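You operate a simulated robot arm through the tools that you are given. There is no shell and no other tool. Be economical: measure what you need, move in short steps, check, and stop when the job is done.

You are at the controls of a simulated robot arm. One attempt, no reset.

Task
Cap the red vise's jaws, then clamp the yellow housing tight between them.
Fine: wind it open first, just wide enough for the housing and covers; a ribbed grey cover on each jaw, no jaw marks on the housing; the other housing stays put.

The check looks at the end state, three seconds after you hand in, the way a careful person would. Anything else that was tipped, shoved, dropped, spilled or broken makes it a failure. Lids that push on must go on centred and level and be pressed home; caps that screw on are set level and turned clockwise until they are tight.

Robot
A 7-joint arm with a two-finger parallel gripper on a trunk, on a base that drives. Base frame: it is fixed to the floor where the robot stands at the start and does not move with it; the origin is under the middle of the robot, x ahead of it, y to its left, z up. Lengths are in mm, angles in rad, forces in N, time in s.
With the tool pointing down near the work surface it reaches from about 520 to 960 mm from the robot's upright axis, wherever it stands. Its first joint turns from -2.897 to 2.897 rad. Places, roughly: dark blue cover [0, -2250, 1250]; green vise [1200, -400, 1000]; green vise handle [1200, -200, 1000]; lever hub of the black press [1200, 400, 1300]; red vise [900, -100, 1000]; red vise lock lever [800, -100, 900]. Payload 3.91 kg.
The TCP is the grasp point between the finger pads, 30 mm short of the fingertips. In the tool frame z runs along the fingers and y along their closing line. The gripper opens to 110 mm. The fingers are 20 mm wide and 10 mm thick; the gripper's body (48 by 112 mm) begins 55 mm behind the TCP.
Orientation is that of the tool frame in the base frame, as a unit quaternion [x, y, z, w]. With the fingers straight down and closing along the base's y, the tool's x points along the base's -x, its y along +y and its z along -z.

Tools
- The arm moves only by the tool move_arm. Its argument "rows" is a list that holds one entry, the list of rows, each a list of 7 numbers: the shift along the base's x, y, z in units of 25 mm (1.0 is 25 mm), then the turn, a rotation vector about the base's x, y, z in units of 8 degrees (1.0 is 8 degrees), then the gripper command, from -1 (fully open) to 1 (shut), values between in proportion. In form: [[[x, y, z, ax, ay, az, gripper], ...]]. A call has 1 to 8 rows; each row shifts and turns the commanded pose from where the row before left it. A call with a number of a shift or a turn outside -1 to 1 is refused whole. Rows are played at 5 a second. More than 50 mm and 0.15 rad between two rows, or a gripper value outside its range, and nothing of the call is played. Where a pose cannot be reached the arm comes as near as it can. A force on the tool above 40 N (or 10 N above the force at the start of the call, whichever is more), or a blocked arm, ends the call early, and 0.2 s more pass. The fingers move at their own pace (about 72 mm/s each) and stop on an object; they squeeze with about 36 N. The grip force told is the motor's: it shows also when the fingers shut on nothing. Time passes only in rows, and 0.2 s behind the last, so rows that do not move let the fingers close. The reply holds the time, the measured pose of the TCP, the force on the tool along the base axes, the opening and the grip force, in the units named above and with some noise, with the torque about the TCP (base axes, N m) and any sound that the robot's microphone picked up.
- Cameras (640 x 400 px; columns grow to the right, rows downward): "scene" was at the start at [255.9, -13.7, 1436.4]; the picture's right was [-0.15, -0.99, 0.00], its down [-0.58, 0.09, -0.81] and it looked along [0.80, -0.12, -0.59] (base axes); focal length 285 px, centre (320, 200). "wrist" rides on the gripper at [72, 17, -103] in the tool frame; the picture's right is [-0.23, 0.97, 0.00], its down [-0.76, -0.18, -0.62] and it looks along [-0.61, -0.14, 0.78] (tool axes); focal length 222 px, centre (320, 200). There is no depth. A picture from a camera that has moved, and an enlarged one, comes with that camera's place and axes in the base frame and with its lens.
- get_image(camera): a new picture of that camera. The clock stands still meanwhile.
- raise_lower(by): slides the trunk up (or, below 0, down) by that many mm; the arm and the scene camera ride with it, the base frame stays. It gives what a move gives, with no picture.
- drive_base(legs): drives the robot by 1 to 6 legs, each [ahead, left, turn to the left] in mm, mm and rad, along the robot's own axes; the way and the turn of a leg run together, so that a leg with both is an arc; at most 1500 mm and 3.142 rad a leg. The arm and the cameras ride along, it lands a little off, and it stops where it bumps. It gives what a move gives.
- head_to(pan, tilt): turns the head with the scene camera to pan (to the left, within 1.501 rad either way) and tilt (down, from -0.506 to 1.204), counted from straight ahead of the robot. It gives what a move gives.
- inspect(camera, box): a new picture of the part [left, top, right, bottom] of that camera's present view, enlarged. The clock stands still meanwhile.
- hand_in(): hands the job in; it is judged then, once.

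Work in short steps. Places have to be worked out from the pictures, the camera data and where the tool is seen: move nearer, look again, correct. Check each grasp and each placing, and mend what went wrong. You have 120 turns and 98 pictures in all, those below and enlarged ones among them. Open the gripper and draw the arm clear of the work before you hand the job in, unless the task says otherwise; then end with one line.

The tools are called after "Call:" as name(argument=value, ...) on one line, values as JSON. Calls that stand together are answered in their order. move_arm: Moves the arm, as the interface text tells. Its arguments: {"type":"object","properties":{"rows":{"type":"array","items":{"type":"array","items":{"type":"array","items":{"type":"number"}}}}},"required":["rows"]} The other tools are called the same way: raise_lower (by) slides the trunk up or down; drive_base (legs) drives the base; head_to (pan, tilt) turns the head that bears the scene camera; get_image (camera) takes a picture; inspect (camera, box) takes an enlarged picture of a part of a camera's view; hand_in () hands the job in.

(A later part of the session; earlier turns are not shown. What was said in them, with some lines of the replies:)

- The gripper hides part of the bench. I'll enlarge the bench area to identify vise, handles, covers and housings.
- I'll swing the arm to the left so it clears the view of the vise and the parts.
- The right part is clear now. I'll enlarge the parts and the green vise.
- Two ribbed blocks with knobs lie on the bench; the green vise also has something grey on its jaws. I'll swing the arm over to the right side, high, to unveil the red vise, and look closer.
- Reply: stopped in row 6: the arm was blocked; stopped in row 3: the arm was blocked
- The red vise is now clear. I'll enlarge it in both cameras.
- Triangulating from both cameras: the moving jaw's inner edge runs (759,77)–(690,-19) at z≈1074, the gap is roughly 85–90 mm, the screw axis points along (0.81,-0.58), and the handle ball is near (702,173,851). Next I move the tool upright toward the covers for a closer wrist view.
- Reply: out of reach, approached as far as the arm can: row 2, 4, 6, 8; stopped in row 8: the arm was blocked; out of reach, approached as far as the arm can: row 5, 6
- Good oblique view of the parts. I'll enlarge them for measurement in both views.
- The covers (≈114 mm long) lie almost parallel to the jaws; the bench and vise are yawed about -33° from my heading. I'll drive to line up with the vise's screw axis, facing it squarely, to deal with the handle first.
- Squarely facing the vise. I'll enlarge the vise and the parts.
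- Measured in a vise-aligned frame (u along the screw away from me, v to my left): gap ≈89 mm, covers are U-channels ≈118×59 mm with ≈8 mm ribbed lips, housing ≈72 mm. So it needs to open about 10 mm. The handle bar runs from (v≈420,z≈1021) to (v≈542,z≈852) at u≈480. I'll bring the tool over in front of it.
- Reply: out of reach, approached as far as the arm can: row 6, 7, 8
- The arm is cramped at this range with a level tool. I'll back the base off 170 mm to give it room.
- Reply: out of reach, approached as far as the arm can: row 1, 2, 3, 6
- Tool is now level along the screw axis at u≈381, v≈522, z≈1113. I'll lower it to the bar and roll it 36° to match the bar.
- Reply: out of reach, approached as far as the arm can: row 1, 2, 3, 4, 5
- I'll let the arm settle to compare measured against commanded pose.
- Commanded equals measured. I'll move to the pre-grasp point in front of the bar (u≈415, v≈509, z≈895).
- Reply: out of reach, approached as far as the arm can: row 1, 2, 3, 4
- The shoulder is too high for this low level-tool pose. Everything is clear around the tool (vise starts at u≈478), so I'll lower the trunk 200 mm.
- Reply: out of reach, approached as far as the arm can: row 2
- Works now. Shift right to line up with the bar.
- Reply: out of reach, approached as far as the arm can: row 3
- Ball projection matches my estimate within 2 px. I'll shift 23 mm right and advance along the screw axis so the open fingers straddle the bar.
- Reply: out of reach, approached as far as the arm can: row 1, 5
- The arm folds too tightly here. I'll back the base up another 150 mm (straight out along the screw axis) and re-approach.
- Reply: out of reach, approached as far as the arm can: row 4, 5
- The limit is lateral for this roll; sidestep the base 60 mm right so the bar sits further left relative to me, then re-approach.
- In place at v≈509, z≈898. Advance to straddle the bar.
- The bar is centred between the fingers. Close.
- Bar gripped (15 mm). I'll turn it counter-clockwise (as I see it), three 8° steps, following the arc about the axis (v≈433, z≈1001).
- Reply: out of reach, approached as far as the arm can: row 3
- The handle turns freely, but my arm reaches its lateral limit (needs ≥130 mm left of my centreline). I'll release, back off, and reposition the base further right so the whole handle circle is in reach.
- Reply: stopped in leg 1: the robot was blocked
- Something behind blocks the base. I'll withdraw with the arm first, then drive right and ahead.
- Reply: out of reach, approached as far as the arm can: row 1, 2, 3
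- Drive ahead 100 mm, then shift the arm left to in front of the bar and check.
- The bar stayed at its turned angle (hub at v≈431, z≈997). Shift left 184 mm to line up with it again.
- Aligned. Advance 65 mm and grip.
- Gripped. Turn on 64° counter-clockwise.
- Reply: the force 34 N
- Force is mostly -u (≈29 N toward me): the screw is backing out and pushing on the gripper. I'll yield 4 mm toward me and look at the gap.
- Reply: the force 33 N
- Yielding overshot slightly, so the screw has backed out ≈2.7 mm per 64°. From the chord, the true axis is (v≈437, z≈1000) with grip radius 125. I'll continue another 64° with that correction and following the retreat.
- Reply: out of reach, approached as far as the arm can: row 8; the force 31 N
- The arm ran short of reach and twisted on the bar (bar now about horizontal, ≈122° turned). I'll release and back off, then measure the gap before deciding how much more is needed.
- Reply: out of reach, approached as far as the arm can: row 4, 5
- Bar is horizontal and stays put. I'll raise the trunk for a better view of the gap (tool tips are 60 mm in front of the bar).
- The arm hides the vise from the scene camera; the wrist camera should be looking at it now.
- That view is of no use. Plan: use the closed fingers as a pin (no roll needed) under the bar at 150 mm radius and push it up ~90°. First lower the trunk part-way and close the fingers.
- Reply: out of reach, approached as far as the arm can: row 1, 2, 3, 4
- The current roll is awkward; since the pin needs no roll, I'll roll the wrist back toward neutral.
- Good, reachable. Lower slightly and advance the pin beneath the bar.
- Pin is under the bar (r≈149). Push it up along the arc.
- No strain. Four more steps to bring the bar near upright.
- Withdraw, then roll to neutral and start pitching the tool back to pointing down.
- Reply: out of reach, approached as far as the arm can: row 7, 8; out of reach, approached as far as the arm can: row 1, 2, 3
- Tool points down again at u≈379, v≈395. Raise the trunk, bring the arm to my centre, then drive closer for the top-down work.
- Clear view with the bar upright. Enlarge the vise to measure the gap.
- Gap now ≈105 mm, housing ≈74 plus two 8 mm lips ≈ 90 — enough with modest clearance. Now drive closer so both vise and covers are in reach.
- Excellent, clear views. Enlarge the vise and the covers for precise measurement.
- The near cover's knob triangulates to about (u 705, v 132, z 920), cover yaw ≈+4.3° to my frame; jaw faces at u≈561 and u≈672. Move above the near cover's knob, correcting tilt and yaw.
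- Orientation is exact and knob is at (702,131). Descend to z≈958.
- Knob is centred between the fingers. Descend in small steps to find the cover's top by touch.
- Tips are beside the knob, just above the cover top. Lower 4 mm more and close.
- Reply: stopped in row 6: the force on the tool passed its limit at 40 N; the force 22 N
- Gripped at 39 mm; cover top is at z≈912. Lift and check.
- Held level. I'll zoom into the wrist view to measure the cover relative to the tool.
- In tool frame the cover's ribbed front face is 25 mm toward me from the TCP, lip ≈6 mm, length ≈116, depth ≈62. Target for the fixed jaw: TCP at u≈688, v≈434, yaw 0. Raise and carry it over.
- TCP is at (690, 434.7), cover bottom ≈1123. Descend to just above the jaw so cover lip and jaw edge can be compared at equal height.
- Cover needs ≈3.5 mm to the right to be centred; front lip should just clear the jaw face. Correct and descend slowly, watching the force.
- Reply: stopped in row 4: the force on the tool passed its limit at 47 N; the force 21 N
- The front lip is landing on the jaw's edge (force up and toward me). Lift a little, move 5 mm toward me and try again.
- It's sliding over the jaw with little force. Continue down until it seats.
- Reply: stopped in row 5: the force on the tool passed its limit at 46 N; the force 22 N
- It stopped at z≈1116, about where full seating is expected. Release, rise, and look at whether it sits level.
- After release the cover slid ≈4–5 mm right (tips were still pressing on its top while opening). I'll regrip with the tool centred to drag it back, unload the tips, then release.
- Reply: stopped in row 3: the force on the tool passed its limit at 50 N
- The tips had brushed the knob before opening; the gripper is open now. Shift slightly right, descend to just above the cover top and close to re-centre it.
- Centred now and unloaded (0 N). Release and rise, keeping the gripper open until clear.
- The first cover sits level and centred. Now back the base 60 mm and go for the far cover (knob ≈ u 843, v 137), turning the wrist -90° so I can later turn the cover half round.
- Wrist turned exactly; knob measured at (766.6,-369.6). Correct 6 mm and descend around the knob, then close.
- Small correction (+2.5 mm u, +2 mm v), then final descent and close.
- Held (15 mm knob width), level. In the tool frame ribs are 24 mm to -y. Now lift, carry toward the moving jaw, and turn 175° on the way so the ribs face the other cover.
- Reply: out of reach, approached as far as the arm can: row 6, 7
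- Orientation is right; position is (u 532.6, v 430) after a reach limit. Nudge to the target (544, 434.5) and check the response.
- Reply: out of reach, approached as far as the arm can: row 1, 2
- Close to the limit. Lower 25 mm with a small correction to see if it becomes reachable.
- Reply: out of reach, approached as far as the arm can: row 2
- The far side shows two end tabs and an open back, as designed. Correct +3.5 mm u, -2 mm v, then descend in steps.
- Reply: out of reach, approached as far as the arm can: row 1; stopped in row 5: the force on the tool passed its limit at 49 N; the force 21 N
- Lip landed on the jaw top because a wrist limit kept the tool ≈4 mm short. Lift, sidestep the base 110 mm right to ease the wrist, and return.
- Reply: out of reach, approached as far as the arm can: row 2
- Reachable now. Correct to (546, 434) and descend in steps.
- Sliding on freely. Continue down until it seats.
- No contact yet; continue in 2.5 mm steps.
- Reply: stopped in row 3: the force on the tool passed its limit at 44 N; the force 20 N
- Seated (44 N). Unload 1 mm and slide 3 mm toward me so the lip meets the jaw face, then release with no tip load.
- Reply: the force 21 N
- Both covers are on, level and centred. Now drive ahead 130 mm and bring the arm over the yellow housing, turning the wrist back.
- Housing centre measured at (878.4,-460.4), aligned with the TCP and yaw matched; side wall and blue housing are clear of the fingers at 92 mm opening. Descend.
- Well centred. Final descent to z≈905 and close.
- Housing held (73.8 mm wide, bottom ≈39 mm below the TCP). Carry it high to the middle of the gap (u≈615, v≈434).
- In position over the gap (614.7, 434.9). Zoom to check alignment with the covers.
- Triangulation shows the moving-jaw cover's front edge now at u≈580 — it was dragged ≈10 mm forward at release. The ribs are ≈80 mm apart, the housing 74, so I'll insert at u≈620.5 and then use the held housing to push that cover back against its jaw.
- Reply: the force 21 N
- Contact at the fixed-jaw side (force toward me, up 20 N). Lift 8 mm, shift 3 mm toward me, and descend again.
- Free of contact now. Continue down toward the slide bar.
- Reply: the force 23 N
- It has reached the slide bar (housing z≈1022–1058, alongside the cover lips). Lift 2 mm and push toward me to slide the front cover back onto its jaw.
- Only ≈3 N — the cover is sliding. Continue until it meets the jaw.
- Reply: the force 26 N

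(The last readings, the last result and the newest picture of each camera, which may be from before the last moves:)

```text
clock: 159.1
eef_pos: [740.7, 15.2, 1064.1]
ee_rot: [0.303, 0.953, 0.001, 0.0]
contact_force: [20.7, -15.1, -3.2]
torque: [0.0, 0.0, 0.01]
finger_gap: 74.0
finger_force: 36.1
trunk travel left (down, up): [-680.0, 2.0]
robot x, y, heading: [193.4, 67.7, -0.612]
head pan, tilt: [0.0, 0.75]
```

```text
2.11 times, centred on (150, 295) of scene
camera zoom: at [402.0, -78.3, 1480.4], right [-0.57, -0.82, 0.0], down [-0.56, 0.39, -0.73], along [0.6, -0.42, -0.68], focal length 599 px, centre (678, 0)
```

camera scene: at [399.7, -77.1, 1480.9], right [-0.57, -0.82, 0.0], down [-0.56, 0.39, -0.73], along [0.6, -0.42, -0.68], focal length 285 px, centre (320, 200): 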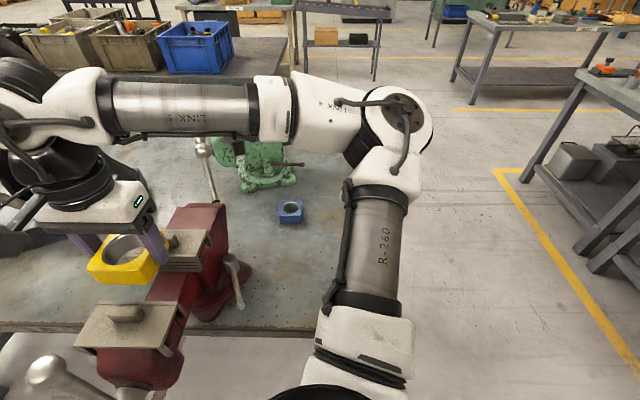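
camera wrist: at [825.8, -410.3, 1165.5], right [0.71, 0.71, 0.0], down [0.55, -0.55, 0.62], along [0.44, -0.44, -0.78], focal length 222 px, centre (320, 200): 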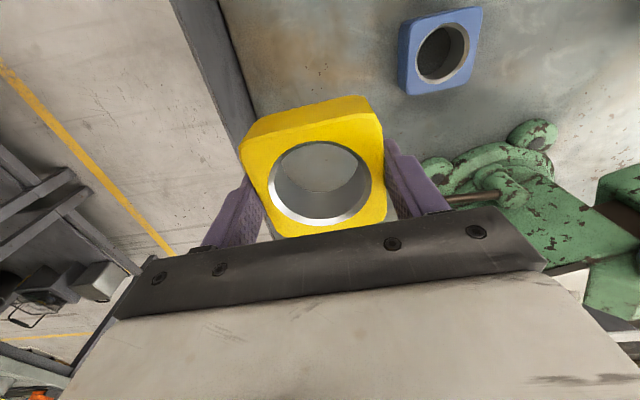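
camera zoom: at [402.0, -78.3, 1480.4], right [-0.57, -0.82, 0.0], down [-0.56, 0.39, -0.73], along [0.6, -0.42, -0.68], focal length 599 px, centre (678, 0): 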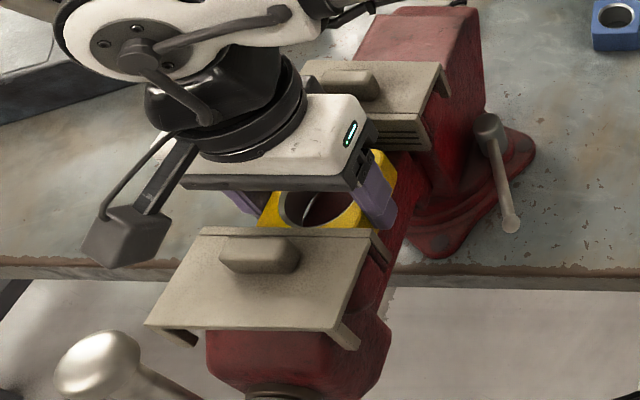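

The cover is pressed back on its jaw (26 N stop at u≈600). Unload, set the housing down on the slide bar, then release and rise.

Call:
move_arm(rows=[[[0.08, -0.055, -0.04, 0, 0, 0, 1], [0, 0, -0.04, 0, 0, 0, 1], [0, 0, 0, 0, 0, 0, 1]]])

Call:
move_arm(rows=[[[0, 0, 0, 0, 0, 0, -0.4], [0, 0, 0, 0, 0, 0, -0.55], [0, 0, 0, 0, 0, 0, -0.55], [0, 0, 0.4, 0, 0, 0, -0.55], [0, 0, 0.8, 0, 0, 0, -0.55], [0, 0, 0.8, 0, 0, 0, -0.55], [0, 0, 0.8, 0, 0, 0, -0.55], [0, 0, 0.9, 0, 0, 0, -0.55]]])

Call:
get_image(camera="wrist")

```text
clock: 159.9
eef_pos: [740.3, 14.3, 1061.6]
ee_rot: [0.303, 0.953, 0.001, -0.001]
contact_force: [9.1, -6.6, 2.1]
torque: [0.11, 0.14, -0.05]
finger_gap: 73.6
finger_force: 36.2
trunk travel left (down, up): [-680.0, 2.0]
robot x, y, heading: [191.8, 67.2, -0.607]
head pan, tilt: [0.0, 0.75]
```

```text
clock: 161.7
eef_pos: [741.7, 15.7, 1156.5]
ee_rot: [0.303, 0.953, 0.0, 0.0]
contact_force: [0.1, 0.0, -0.7]
torque: [0.04, 0.0, 0.02]
finger_gap: 85.2
finger_force: 0.0
trunk travel left (down, up): [-680.0, 2.0]
robot x, y, heading: [198.0, 68.0, -0.606]
head pan, tilt: [0.0, 0.75]
```

```text
13 pictures are left
camera wrist: at [690.8, 69.2, 1259.9], right [0.75, 0.66, 0.0], down [0.52, -0.59, 0.62], along [0.41, -0.47, -0.78], focal length 222 px, centre (320, 200)
```

wrist: 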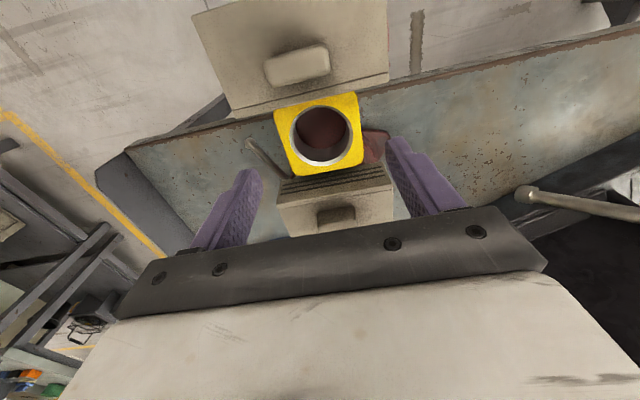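

The housing sits squarely between the two covers. Now to clamp: raise, move the arm right of the upright handle, and drive back to the handle-working position.

Call:
move_arm(rows=[[[0, 0, 0.95, 0, 0, 0, 0.5], [0, 0, 0.95, 0, 0, 0, 1], [0, 0, 0.95, 0, 0, 0, 1], [-0.5, -0.75, 0.2, 0, 0, 0, 1], [-0.5, -0.75, 0, 0, 0, 0, 1], [-0.5, -0.75, 0, 0, 0, 0, 1], [-0.5, -0.75, 0, 0, 0, 0, 1], [-0.5, -0.75, 0, 0, 0, 0, 1]]])

Call:
drive_base(legs=[[-490, 0, 0]])

Call:
raise_lower(by=-180)

```text
clock: 163.5
eef_pos: [677.5, -80.4, 1229.7]
ee_rot: [0.304, 0.953, 0.0, 0.0]
contact_force: [-0.1, 0.3, 0.9]
torque: [0.0, 0.02, -0.01]
finger_gap: 0.1
finger_force: 35.8
trunk travel left (down, up): [-680.0, 2.0]
robot x, y, heading: [190.0, 71.7, -0.607]
head pan, tilt: [0.0, 0.75]
```

```text
clock: 166.4
eef_pos: [281.9, 196.9, 1232.1]
ee_rot: [0.302, 0.953, 0.0, 0.0]
contact_force: [0.2, -0.1, 0.2]
torque: [-0.04, -0.01, 0.02]
finger_gap: 0.0
finger_force: 36.4
trunk travel left (down, up): [-680.0, 2.0]
robot x, y, heading: [-207.3, 343.8, -0.604]
head pan, tilt: [0.0, 0.75]
```

```text
clock: 168.4
eef_pos: [281.5, 196.7, 1051.9]
ee_rot: [0.302, 0.953, 0.001, 0.0]
contact_force: [-0.5, -0.3, 0.3]
torque: [0.01, 0.02, 0.02]
finger_gap: 0.0
finger_force: 36.0
trunk travel left (down, up): [-500.0, 182.0]
robot x, y, heading: [-206.2, 345.1, -0.603]
head pan, tilt: [0.0, 0.75]
```

Now pitch the tool level while advancing in front of the vise.

Call:
move_arm(rows=[[[0.869, -0.274, 0.31, -0.536, -0.772, 0, 1], [0.869, -0.274, 0.31, -0.536, -0.772, 0, 1], [0.869, -0.274, 0.31, -0.536, -0.772, 0, 1], [0.869, -0.274, 0.31, -0.536, -0.772, 0, 1], [0.869, -0.274, 0.31, -0.536, -0.772, 0, 1], [0.869, -0.274, 0.31, -0.536, -0.772, 0, 1], [0.869, -0.274, 0.31, -0.536, -0.772, 0, 1], [0.869, -0.274, 0.31, -0.536, -0.772, 0, 1]]])

Call:
move_arm(rows=[[[0.869, -0.274, 0.31, -0.536, -0.772, 0, 1], [0.869, -0.274, 0.31, -0.536, -0.772, 0, 1], [0.869, -0.274, 0.31, -0.536, -0.772, 0, 1], [0.869, -0.274, 0.31, -0.536, -0.772, 0, 1], [0, 0, 0, -0.8214, 0.5704, 0, 1], [0, 0, 0, -0.8214, 0.5704, 0, 1], [0, 0, 0, -0.8214, 0.5704, 0, 1], [0, 0, 0, -0.8214, 0.5704, 0, 1]]])

Call:
get_image(camera="scene")

```text
clock: 170.2
eef_pos: [456.4, 142.5, 1113.5]
ee_rot: [0.261, 0.824, -0.147, 0.481]
contact_force: [0.9, -0.3, -0.4]
torque: [0.01, 0.02, -0.01]
finger_gap: 0.0
finger_force: 36.0
trunk travel left (down, up): [-500.0, 182.0]
robot x, y, heading: [-204.0, 345.0, -0.605]
head pan, tilt: [0.0, 0.75]
```

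```text
clock: 172.0
eef_pos: [542.2, 114.9, 1145.6]
ee_rot: [0.017, 0.706, -0.387, 0.593]
contact_force: [-0.8, -0.7, 0.5]
torque: [0.03, 0.03, -0.06]
finger_gap: 0.3
finger_force: 35.8
trunk travel left (down, up): [-500.0, 182.0]
robot x, y, heading: [-207.8, 343.8, -0.601]
head pan, tilt: [0.0, 0.75]
```

```text
12 pictures are left
camera scene: at [2.5, 199.4, 1301.0], right [-0.57, -0.82, 0.0], down [-0.56, 0.39, -0.73], along [0.6, -0.42, -0.68], focal length 285 px, centre (320, 200)
```

scene: 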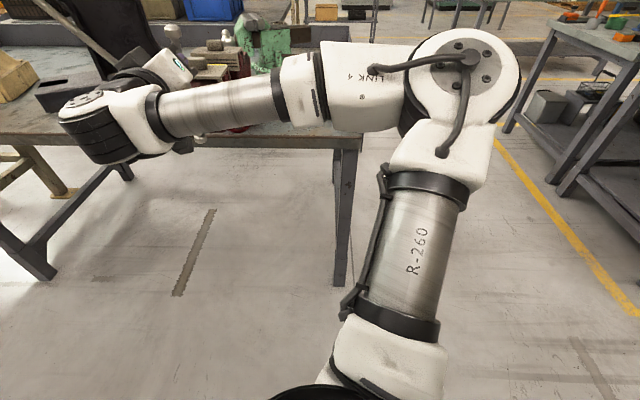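

The handle ball is at (v≈425, z≈1180), bar upright. Move the closed-finger pin to the left of the bar, then advance.

Call:
move_arm(rows=[[[0.43, 0.619, -0.07, 0, 0, 0, 1], [0.43, 0.619, -0.07, 0, 0, 0, 1], [0.43, 0.619, -0.07, 0, 0, 0, 1], [0.641, -0.445, 0, 0, 0, 0, 1], [0.641, -0.445, 0, 0, 0, 0, 1], [0.641, -0.445, 0, 0, 0, 0, 1], [0.641, -0.445, 0, 0, 0, 0, 1], [0, 0, 0, 0, 0, 0, 1]]])

```text
clock: 173.8
eef_pos: [638.8, 115.1, 1140.4]
ee_rot: [0.018, 0.706, -0.386, 0.594]
contact_force: [0.9, 0.2, -1.1]
torque: [-0.01, 0.0, 0.02]
finger_gap: 0.0
finger_force: 36.0
trunk travel left (down, up): [-500.0, 182.0]
robot x, y, heading: [-204.8, 346.6, -0.603]
head pan, tilt: [0.0, 0.75]
```

Pin is left of the bar. Push it clockwise (over to the right and down), following the jaw's advance.

Call:
move_arm(rows=[[[-0.45, -0.647, 0.068, 0, 0, 0, 1], [-0.452, -0.651, -0.044, 0, 0, 0, 1], [-0.418, -0.66, -0.148, 0, 0, 0, 1], [-0.4, -0.633, -0.26, 0, 0, 0, 1], [-0.375, -0.597, -0.36, 0, 0, 0, 1], [-0.345, -0.555, -0.452, 0, 0, 0, 1], [-0.304, -0.495, -0.544, 0, 0, 0, 1], [-0.256, -0.426, -0.616, 0, 0, 0, 1]]])

Call:
get_image(camera="scene")

```text
clock: 175.6
eef_pos: [563.6, -0.3, 1081.5]
ee_rot: [0.02, 0.706, -0.386, 0.593]
contact_force: [-0.3, 0.3, 0.7]
torque: [0.0, 0.01, -0.03]
finger_gap: 0.3
finger_force: 36.0
trunk travel left (down, up): [-500.0, 182.0]
robot x, y, heading: [-205.6, 345.8, -0.607]
head pan, tilt: [0.0, 0.75]
```

```text
11 pictures are left
camera scene: at [2.5, 199.1, 1301.0], right [-0.57, -0.82, 0.0], down [-0.56, 0.39, -0.73], along [0.6, -0.42, -0.68], focal length 285 px, centre (320, 200)
```

scene: 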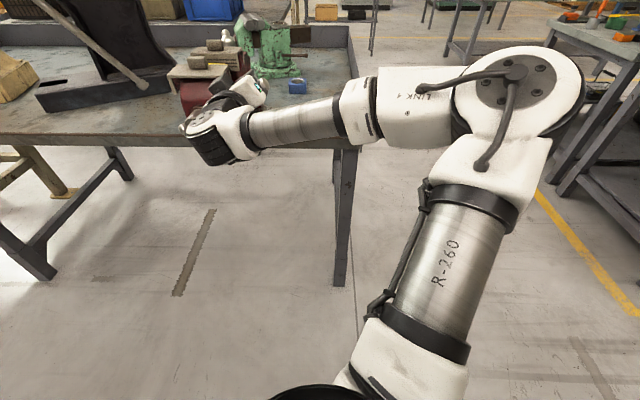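

The bar moved with the pin. Continue the arc down the right side.

Call:
move_arm(rows=[[[-0.206, -0.354, -0.676, 0, 0, 0, 1], [-0.151, -0.275, -0.732, 0, 0, 0, 1], [-0.089, -0.187, -0.764, 0, 0, 0, 1], [-0.028, -0.098, -0.788, 0, 0, 0, 1], [0.034, -0.009, -0.792, 0, 0, 0, 1], [0.098, 0.083, -0.78, 0, 0, 0, 1], [0.159, 0.172, -0.76, 0, 0, 0, 1], [0.219, 0.257, -0.716, 0, 0, 0, 1]]])

Call:
inspect(camera="scene", box=[150, 20, 310, 180])

```text
clock: 177.4
eef_pos: [545.0, 11.2, 994.9]
ee_rot: [0.023, 0.71, -0.387, 0.588]
contact_force: [0.4, -0.7, 0.1]
torque: [0.0, 0.01, -0.02]
finger_gap: 0.0
finger_force: 35.4
out of reach, approached as far as the arm can: row 4, 5, 6, 7, 8
trunk travel left (down, up): [-500.0, 182.0]
robot x, y, heading: [-204.3, 342.6, -0.602]
head pan, tilt: [0.0, 0.75]
```

```text
2.50 times, centred on (230, 100) of scene
camera zoom: at [2.8, 199.5, 1300.9], right [-0.57, -0.82, 0.0], down [-0.56, 0.39, -0.73], along [0.6, -0.42, -0.68], focal length 712 px, centre (545, 450)
```

zoom: 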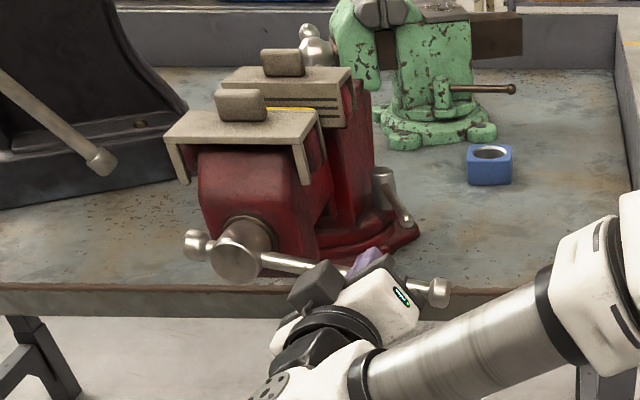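

The arm runs out of reach at z≈995 with the bar about horizontal. Retract, lower the trunk 120 mm, and come back above the bar.

Call:
move_arm(rows=[[[-0.7, 0.49, 0.3, 0, 0, 0, 1], [-0.7, 0.49, 0.3, 0, 0, 0, 1], [0, 0, 0, 0, 0, 0, 1]]])

Call:
raise_lower(by=-130)

Call:
move_arm(rows=[[[0, 0, 0.9, 0, 0, 0, 1], [0, 0, 0.9, 0, 0, 0, 1], [0, 0, 0.9, 0, 0, 0, 1], [0, 0, 0.9, 0, 0, 0, 1], [0, 0, 0.9, 0, 0, 0, 1], [0, 0, 0.9, 0, 0, 0, 1], [0, 0, 0, 0, 0, 0, 1]]])

```text
clock: 178.2
eef_pos: [508.6, 34.9, 1011.4]
ee_rot: [0.018, 0.706, -0.386, 0.594]
contact_force: [0.5, -0.3, -0.1]
torque: [-0.01, -0.01, 0.01]
finger_gap: 0.2
finger_force: 36.2
trunk travel left (down, up): [-500.0, 182.0]
robot x, y, heading: [-205.1, 341.7, -0.604]
head pan, tilt: [0.0, 0.75]
```

```text
clock: 179.8
eef_pos: [509.0, 35.8, 882.1]
ee_rot: [0.019, 0.706, -0.386, 0.594]
contact_force: [0.5, -0.3, 0.5]
torque: [0.01, 0.02, -0.01]
finger_gap: 0.0
finger_force: 36.4
trunk travel left (down, up): [-370.0, 312.0]
robot x, y, heading: [-205.1, 346.3, -0.607]
head pan, tilt: [0.0, 0.75]
```

```text
clock: 181.4
eef_pos: [508.7, 37.4, 1017.1]
ee_rot: [0.019, 0.706, -0.386, 0.594]
contact_force: [-0.1, 0.4, -0.4]
torque: [0.0, -0.02, -0.01]
finger_gap: 0.0
finger_force: 36.0
trunk travel left (down, up): [-370.0, 312.0]
robot x, y, heading: [-205.3, 344.0, -0.607]
head pan, tilt: [0.0, 0.75]
```

Above the bar again. Move out to ~140 mm radius, advance over the bar, then push it down along the arc.

Call:
move_arm(rows=[[[-0.525, -0.756, 0, 0, 0, 0, 1], [0.75, -0.521, 0, 0, 0, 0, 1], [0.75, -0.521, 0, 0, 0, 0, 1], [0.75, -0.521, 0, 0, 0, 0, 1], [0, 0, 0, 0, 0, 0, 1]]])

Call:
move_arm(rows=[[[0.004, -0.052, -0.78, 0, 0, 0, 1], [0.066, 0.037, -0.78, 0, 0, 0, 1], [0.127, 0.126, -0.76, 0, 0, 0, 1], [0.187, 0.211, -0.732, 0, 0, 0, 1], [0.244, 0.293, -0.68, 0, 0, 0, 1], [0.294, 0.365, -0.624, 0, 0, 0, 1], [0.344, 0.438, -0.556, 0, 0, 0, 1], [0.383, 0.494, -0.468, 0, 0, 0, 1]]])

Call:
inspect(camera="scene", box=[150, 0, 310, 160])

```text
clock: 182.6
eef_pos: [552.9, -22.4, 1015.6]
ee_rot: [0.02, 0.706, -0.386, 0.594]
contact_force: [0.1, -0.5, -0.6]
torque: [-0.01, 0.02, 0.0]
finger_gap: 0.2
finger_force: 36.2
trunk travel left (down, up): [-370.0, 312.0]
robot x, y, heading: [-202.4, 343.9, -0.6]
head pan, tilt: [0.0, 0.75]
```

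```text
clock: 184.4
eef_pos: [593.8, 25.5, 883.0]
ee_rot: [0.019, 0.706, -0.386, 0.594]
contact_force: [0.1, -0.4, -0.3]
torque: [0.02, 0.0, -0.01]
finger_gap: 0.2
finger_force: 36.9
trunk travel left (down, up): [-370.0, 312.0]
robot x, y, heading: [-204.7, 341.7, -0.607]
head pan, tilt: [0.0, 0.75]
```

```text
2.50 times, centred on (230, 80) of scene
camera zoom: at [2.6, 199.4, 1171.0], right [-0.57, -0.82, 0.0], down [-0.56, 0.39, -0.73], along [0.6, -0.42, -0.68], focal length 712 px, centre (545, 500)
```

zoom: 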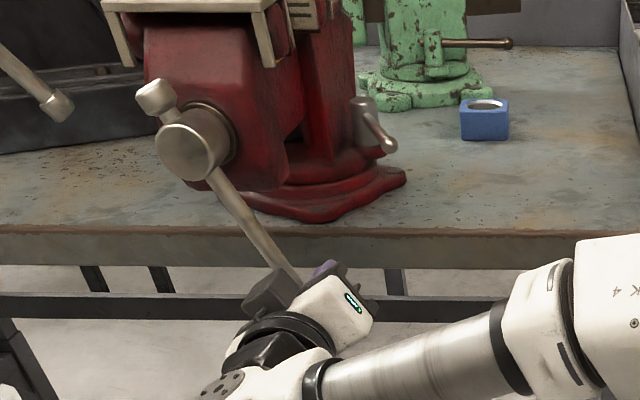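

Working well; the bar points down-right. Continue clockwise past the bottom and up the left.

Call:
move_arm(rows=[[[0.408, 0.545, -0.38, 0, 0, 0, 1], [0.438, 0.587, -0.28, 0, 0, 0, 1], [0.454, 0.61, -0.176, 0, 0, 0, 1], [0.465, 0.627, -0.068, 0, 0, 0, 1], [0.465, 0.627, 0.04, 0, 0, 0, 1], [0.456, 0.614, 0.152, 0, 0, 0, 1], [0.442, 0.594, 0.252, 0, 0, 0, 1], [0.417, 0.558, 0.356, 0, 0, 0, 1]]])

```text
clock: 186.2
eef_pos: [682.5, 146.4, 879.2]
ee_rot: [0.019, 0.706, -0.386, 0.594]
contact_force: [-2.3, -4.5, -2.1]
torque: [0.0, 0.0, -0.01]
finger_gap: 0.0
finger_force: 35.7
trunk travel left (down, up): [-370.0, 312.0]
robot x, y, heading: [-203.0, 340.6, -0.608]
head pan, tilt: [0.0, 0.75]
```

Resistance just beginning (≈5 N). Keep turning; the call will stop when it tightens.

Call:
move_arm(rows=[[[0.385, 0.512, 0.448, 0, 0, 0, 1], [0.346, 0.456, 0.532, 0, 0, 0, 1], [0.301, 0.39, 0.608, 0, 0, 0, 1], [0.248, 0.315, 0.668, 0, 0, 0, 1], [0.196, 0.239, 0.72, 0, 0, 0, 1], [0.134, 0.15, 0.756, 0, 0, 0, 1], [0.075, 0.065, 0.776, 0, 0, 0, 1]]])

Call:
inspect(camera="scene", box=[130, 0, 310, 150])

```text
clock: 187.8
eef_pos: [722.6, 197.1, 992.0]
ee_rot: [0.019, 0.706, -0.385, 0.593]
contact_force: [-6.1, -2.5, -13.9]
torque: [0.08, -0.15, -0.02]
finger_gap: 0.3
finger_force: 35.7
trunk travel left (down, up): [-370.0, 312.0]
robot x, y, heading: [-204.1, 343.6, -0.605]
head pan, tilt: [0.0, 0.75]
```

```text
2.67 times, centred on (220, 75) of scene
camera zoom: at [3.6, 199.1, 1170.6], right [-0.57, -0.82, 0.0], down [-0.56, 0.39, -0.73], along [0.6, -0.42, -0.68], focal length 759 px, centre (587, 533)
```

zoom: 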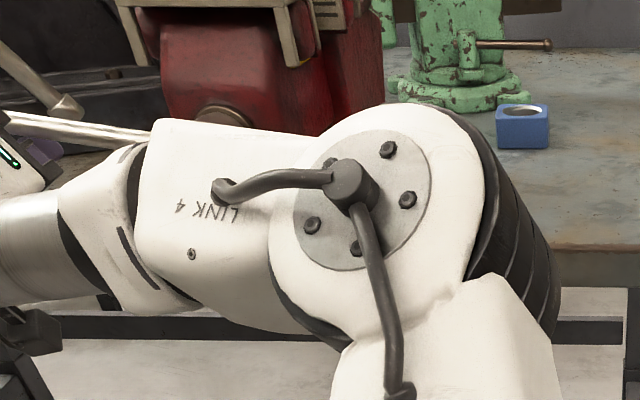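

Resistance rising (≈14 N). Keep pushing up the left side until it is tight.

Call:
move_arm(rows=[[[0.013, -0.024, 0.78, 0, 0, 0, 1], [-0.051, -0.116, 0.772, 0, 0, 0, 1], [-0.11, -0.201, 0.748, 0, 0, 0, 1], [-0.169, -0.287, 0.708, 0, 0, 0, 1], [-0.222, -0.362, 0.656, 0, 0, 0, 1]]])

```text
clock: 189.0
eef_pos: [713.0, 174.2, 1082.7]
ee_rot: [0.019, 0.706, -0.387, 0.593]
contact_force: [1.5, 5.6, -18.5]
torque: [-0.03, -0.12, -0.04]
finger_gap: 0.1
finger_force: 35.8
trunk travel left (down, up): [-370.0, 312.0]
robot x, y, heading: [-204.7, 340.9, -0.608]
head pan, tilt: [0.0, 0.75]
```

Still turning at ≈19 N. Continue over the top.

Call:
move_arm(rows=[[[-0.279, -0.43, 0.588, 0, 0, 0, 1], [-0.322, -0.492, 0.512, 0, 0, 0, 1], [-0.361, -0.548, 0.424, 0, 0, 0, 1], [-0.391, -0.591, 0.332, 0, 0, 0, 1], [-0.414, -0.623, 0.228, 0, 0, 0, 1], [-0.427, -0.643, 0.124, 0, 0, 0, 1], [-0.432, -0.65, 0.012, 0, 0, 0, 1]]])

Call:
get_image(camera="scene")

```text
clock: 190.6
eef_pos: [645.5, 79.4, 1141.5]
ee_rot: [0.016, 0.705, -0.387, 0.594]
contact_force: [10.5, 22.7, -8.8]
torque: [0.12, -0.15, -0.3]
finger_gap: 0.1
finger_force: 35.7
trunk travel left (down, up): [-370.0, 312.0]
robot x, y, heading: [-204.0, 345.3, -0.61]
head pan, tilt: [0.0, 0.75]
```

```text
7 pictures are left
camera scene: at [4.2, 201.2, 1171.0], right [-0.57, -0.82, 0.0], down [-0.56, 0.39, -0.73], along [0.6, -0.42, -0.68], focal length 285 px, centre (320, 200)
```

scene: 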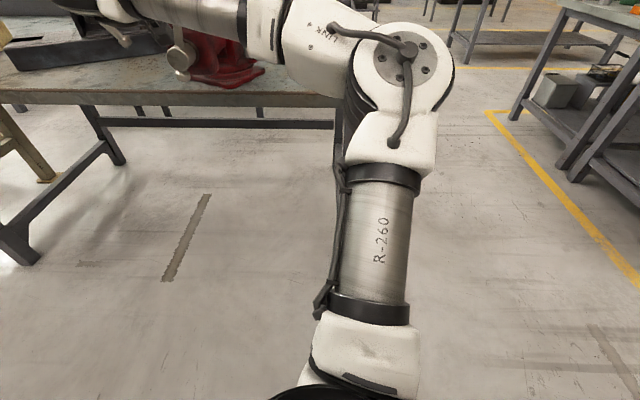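

Resistance is now ≈25 N at 140 mm. Keep turning until the 40 N stop.

Call:
move_arm(rows=[[[-0.437, -0.651, -0.076, 0, 0, 0, 1], [-0.426, -0.635, -0.184, 0, 0, 0, 1], [-0.408, -0.608, -0.288, 0, 0, 0, 1], [-0.38, -0.569, -0.388, 0, 0, 0, 1], [-0.346, -0.52, -0.48, 0, 0, 0, 1], [-0.305, -0.46, -0.56, 0, 0, 0, 1], [-0.257, -0.391, -0.632, 0, 0, 0, 1], [-0.205, -0.316, -0.692, 0, 0, 0, 1]]])

```text
clock: 192.2
eef_pos: [583.9, -13.9, 1081.5]
ee_rot: [0.015, 0.702, -0.382, 0.601]
contact_force: [0.9, 2.4, 3.4]
torque: [0.08, 0.01, 0.01]
finger_gap: 0.0
finger_force: 36.2
trunk travel left (down, up): [-370.0, 312.0]
robot x, y, heading: [-207.3, 344.0, -0.603]
head pan, tilt: [0.0, 0.75]
stopped in row 8: the force on the tool passed its limit at 40 N (the readings are from after the stop); the commanded pose is now the measured one
```

The 40 N stop came. I'll push once more a few mm to confirm that it is the handle that resists.

Call:
move_arm(rows=[[[-0.12, -0.18, -0.3, 0, 0, 0, 1], [-0.1, -0.16, -0.3, 0, 0, 0, 1], [-0.1, -0.15, -0.3, 0, 0, 0, 1], [0, 0, 0, 0, 0, 0, 1]]])

Call:
inspect(camera="scene", box=[130, 0, 290, 110])

```text
clock: 192.6
eef_pos: [581.5, -12.6, 1081.3]
ee_rot: [0.013, 0.698, -0.382, 0.605]
contact_force: [-0.7, 1.7, 3.7]
torque: [0.09, 0.01, 0.01]
finger_gap: 0.0
finger_force: 35.5
trunk travel left (down, up): [-370.0, 312.0]
robot x, y, heading: [-205.3, 343.5, -0.599]
head pan, tilt: [0.0, 0.75]
stopped in row 2: the force on the tool passed its limit at 42 N (the readings are from after the stop); the commanded pose is now the measured one
```

```text
3.64 times, centred on (210, 55) of scene
camera zoom: at [2.8, 200.0, 1170.9], right [-0.57, -0.82, 0.0], down [-0.56, 0.39, -0.73], along [0.6, -0.42, -0.68], focal length 1035 px, centre (720, 727)
```

zoom: 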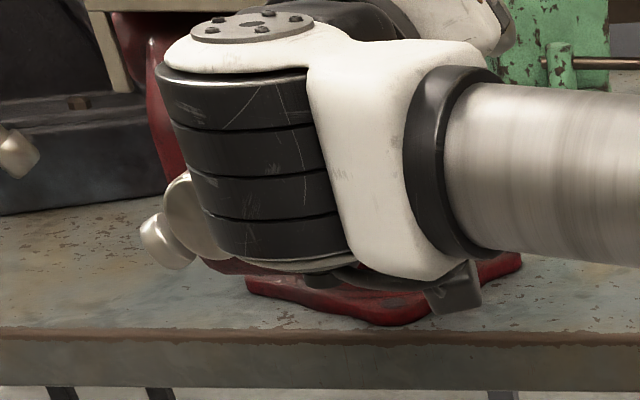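

Repeatable 40 N resistance at ≈140 mm: tight. Back the pin off and withdraw, then raise the trunk to inspect.

Call:
move_arm(rows=[[[0.1, 0.15, 0.3, 0, 0, 0, 1], [-0.79, 0.55, 0, 0, 0, 0, 1], [-0.79, 0.55, 0, 0, 0, 0, 1], [-0.79, 0.55, 0, 0, 0, 0, 1], [-0.79, 0.55, 0, 0, 0, 0, 1], [-0.6, 0.4, 0, 0, 0, 0, -1], [0, 0, 0, 0, 0, 0, -1]]])

Call:
drive_base(legs=[[0, -150, 0]])

Call:
raise_lower(by=300)

Call:
get_image(camera="scene")

```text
clock: 194.2
eef_pos: [489.4, 54.0, 1087.3]
ee_rot: [0.014, 0.698, -0.382, 0.605]
contact_force: [0.2, 0.6, -1.1]
torque: [-0.03, 0.02, -0.02]
finger_gap: 82.1
finger_force: 0.1
trunk travel left (down, up): [-370.0, 312.0]
robot x, y, heading: [-208.9, 340.9, -0.602]
head pan, tilt: [0.0, 0.75]
```

```text
clock: 196.1
eef_pos: [404.4, -69.7, 1087.2]
ee_rot: [0.014, 0.699, -0.382, 0.604]
contact_force: [0.3, 0.3, 0.5]
torque: [0.01, 0.01, -0.04]
finger_gap: 110.0
finger_force: 0.1
trunk travel left (down, up): [-370.0, 312.0]
robot x, y, heading: [-290.6, 219.2, -0.607]
head pan, tilt: [0.0, 0.75]
```

```text
clock: 199.1
eef_pos: [406.1, -70.1, 1388.3]
ee_rot: [0.014, 0.699, -0.382, 0.604]
contact_force: [0.4, -0.6, -0.1]
torque: [0.0, -0.03, -0.02]
finger_gap: 109.8
finger_force: 0.0
trunk travel left (down, up): [-670.0, 12.0]
robot x, y, heading: [-291.1, 222.5, -0.604]
head pan, tilt: [0.0, 0.75]
```

```text
5 pictures are left
camera scene: at [-82.2, 76.1, 1470.9], right [-0.57, -0.82, 0.0], down [-0.56, 0.39, -0.73], along [0.6, -0.42, -0.68], focal length 285 px, centre (320, 200)
```

scene: 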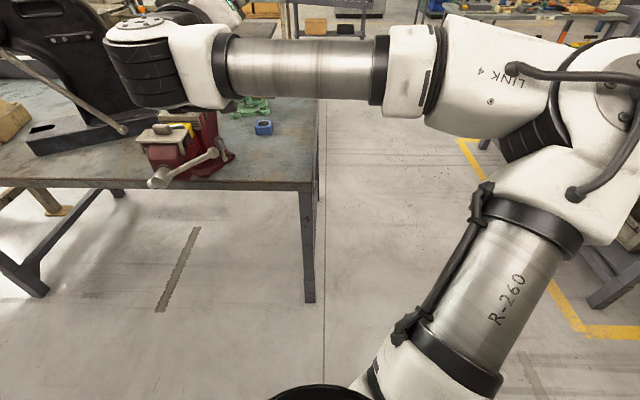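

Arm is clear of the vise. Zoom in on the clamped housing.

Call:
inspect(camera="scene", box=[120, 90, 260, 200])

```text
3.64 times, centred on (190, 145) of scene
camera zoom: at [-82.2, 76.1, 1470.9], right [-0.57, -0.82, 0.0], down [-0.56, 0.39, -0.73], along [0.6, -0.42, -0.68], focal length 1035 px, centre (793, 400)
```

zoom: 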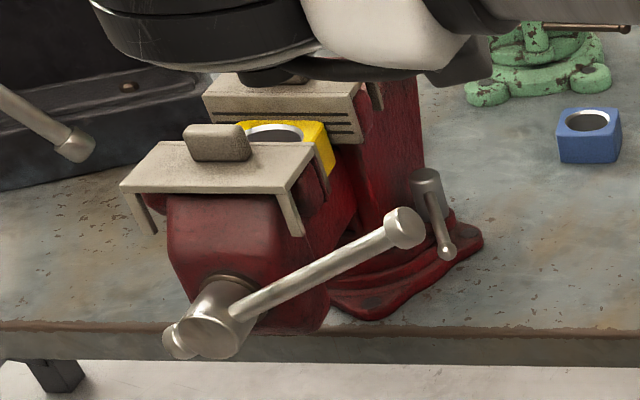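

Tight, covers level. I'll draw the arm further aside to the right and take one last look at the fixed-jaw side.

Call:
drive_base(legs=[[0, -150, 0]])

Call:
inspect(camera="scene", box=[50, 70, 210, 190])

```text
clock: 200.8
eef_pos: [319.4, -196.3, 1387.1]
ee_rot: [0.015, 0.699, -0.384, 0.604]
contact_force: [0.6, -0.8, 0.0]
torque: [0.02, 0.01, -0.03]
finger_gap: 109.8
finger_force: 0.2
trunk travel left (down, up): [-670.0, 12.0]
robot x, y, heading: [-377.6, 102.7, -0.609]
head pan, tilt: [0.0, 0.75]
```

```text
3.33 times, centred on (130, 130) of scene
camera zoom: at [-167.5, -46.6, 1471.0], right [-0.57, -0.82, 0.0], down [-0.56, 0.39, -0.73], along [0.6, -0.42, -0.68], focal length 949 px, centre (953, 433)
```

zoom: 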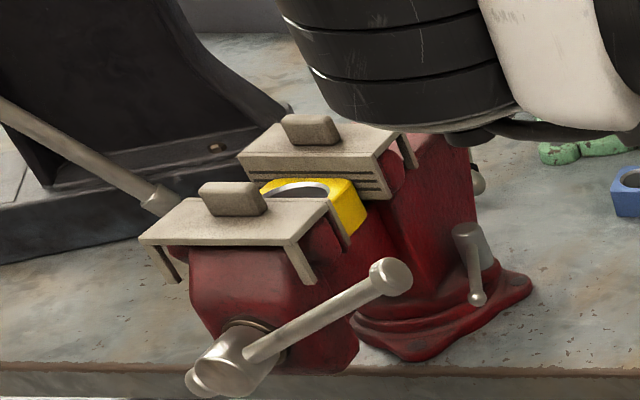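

Both covers are on, the housing is held between the ribbed faces, the blue housing hasn't moved, the handle is tight, and the arm is clear with the gripper open. I'm handing in.

Call:
hand_in()

```text
The job is handed in.
```

The job is handed in: both red vise jaws have a ribbed grey cover, the yellow housing is clamped tight between them, and the blue housing was left where it was. The vise opened to about 110 mm, roughly 20 mm more than the housing and covers need.
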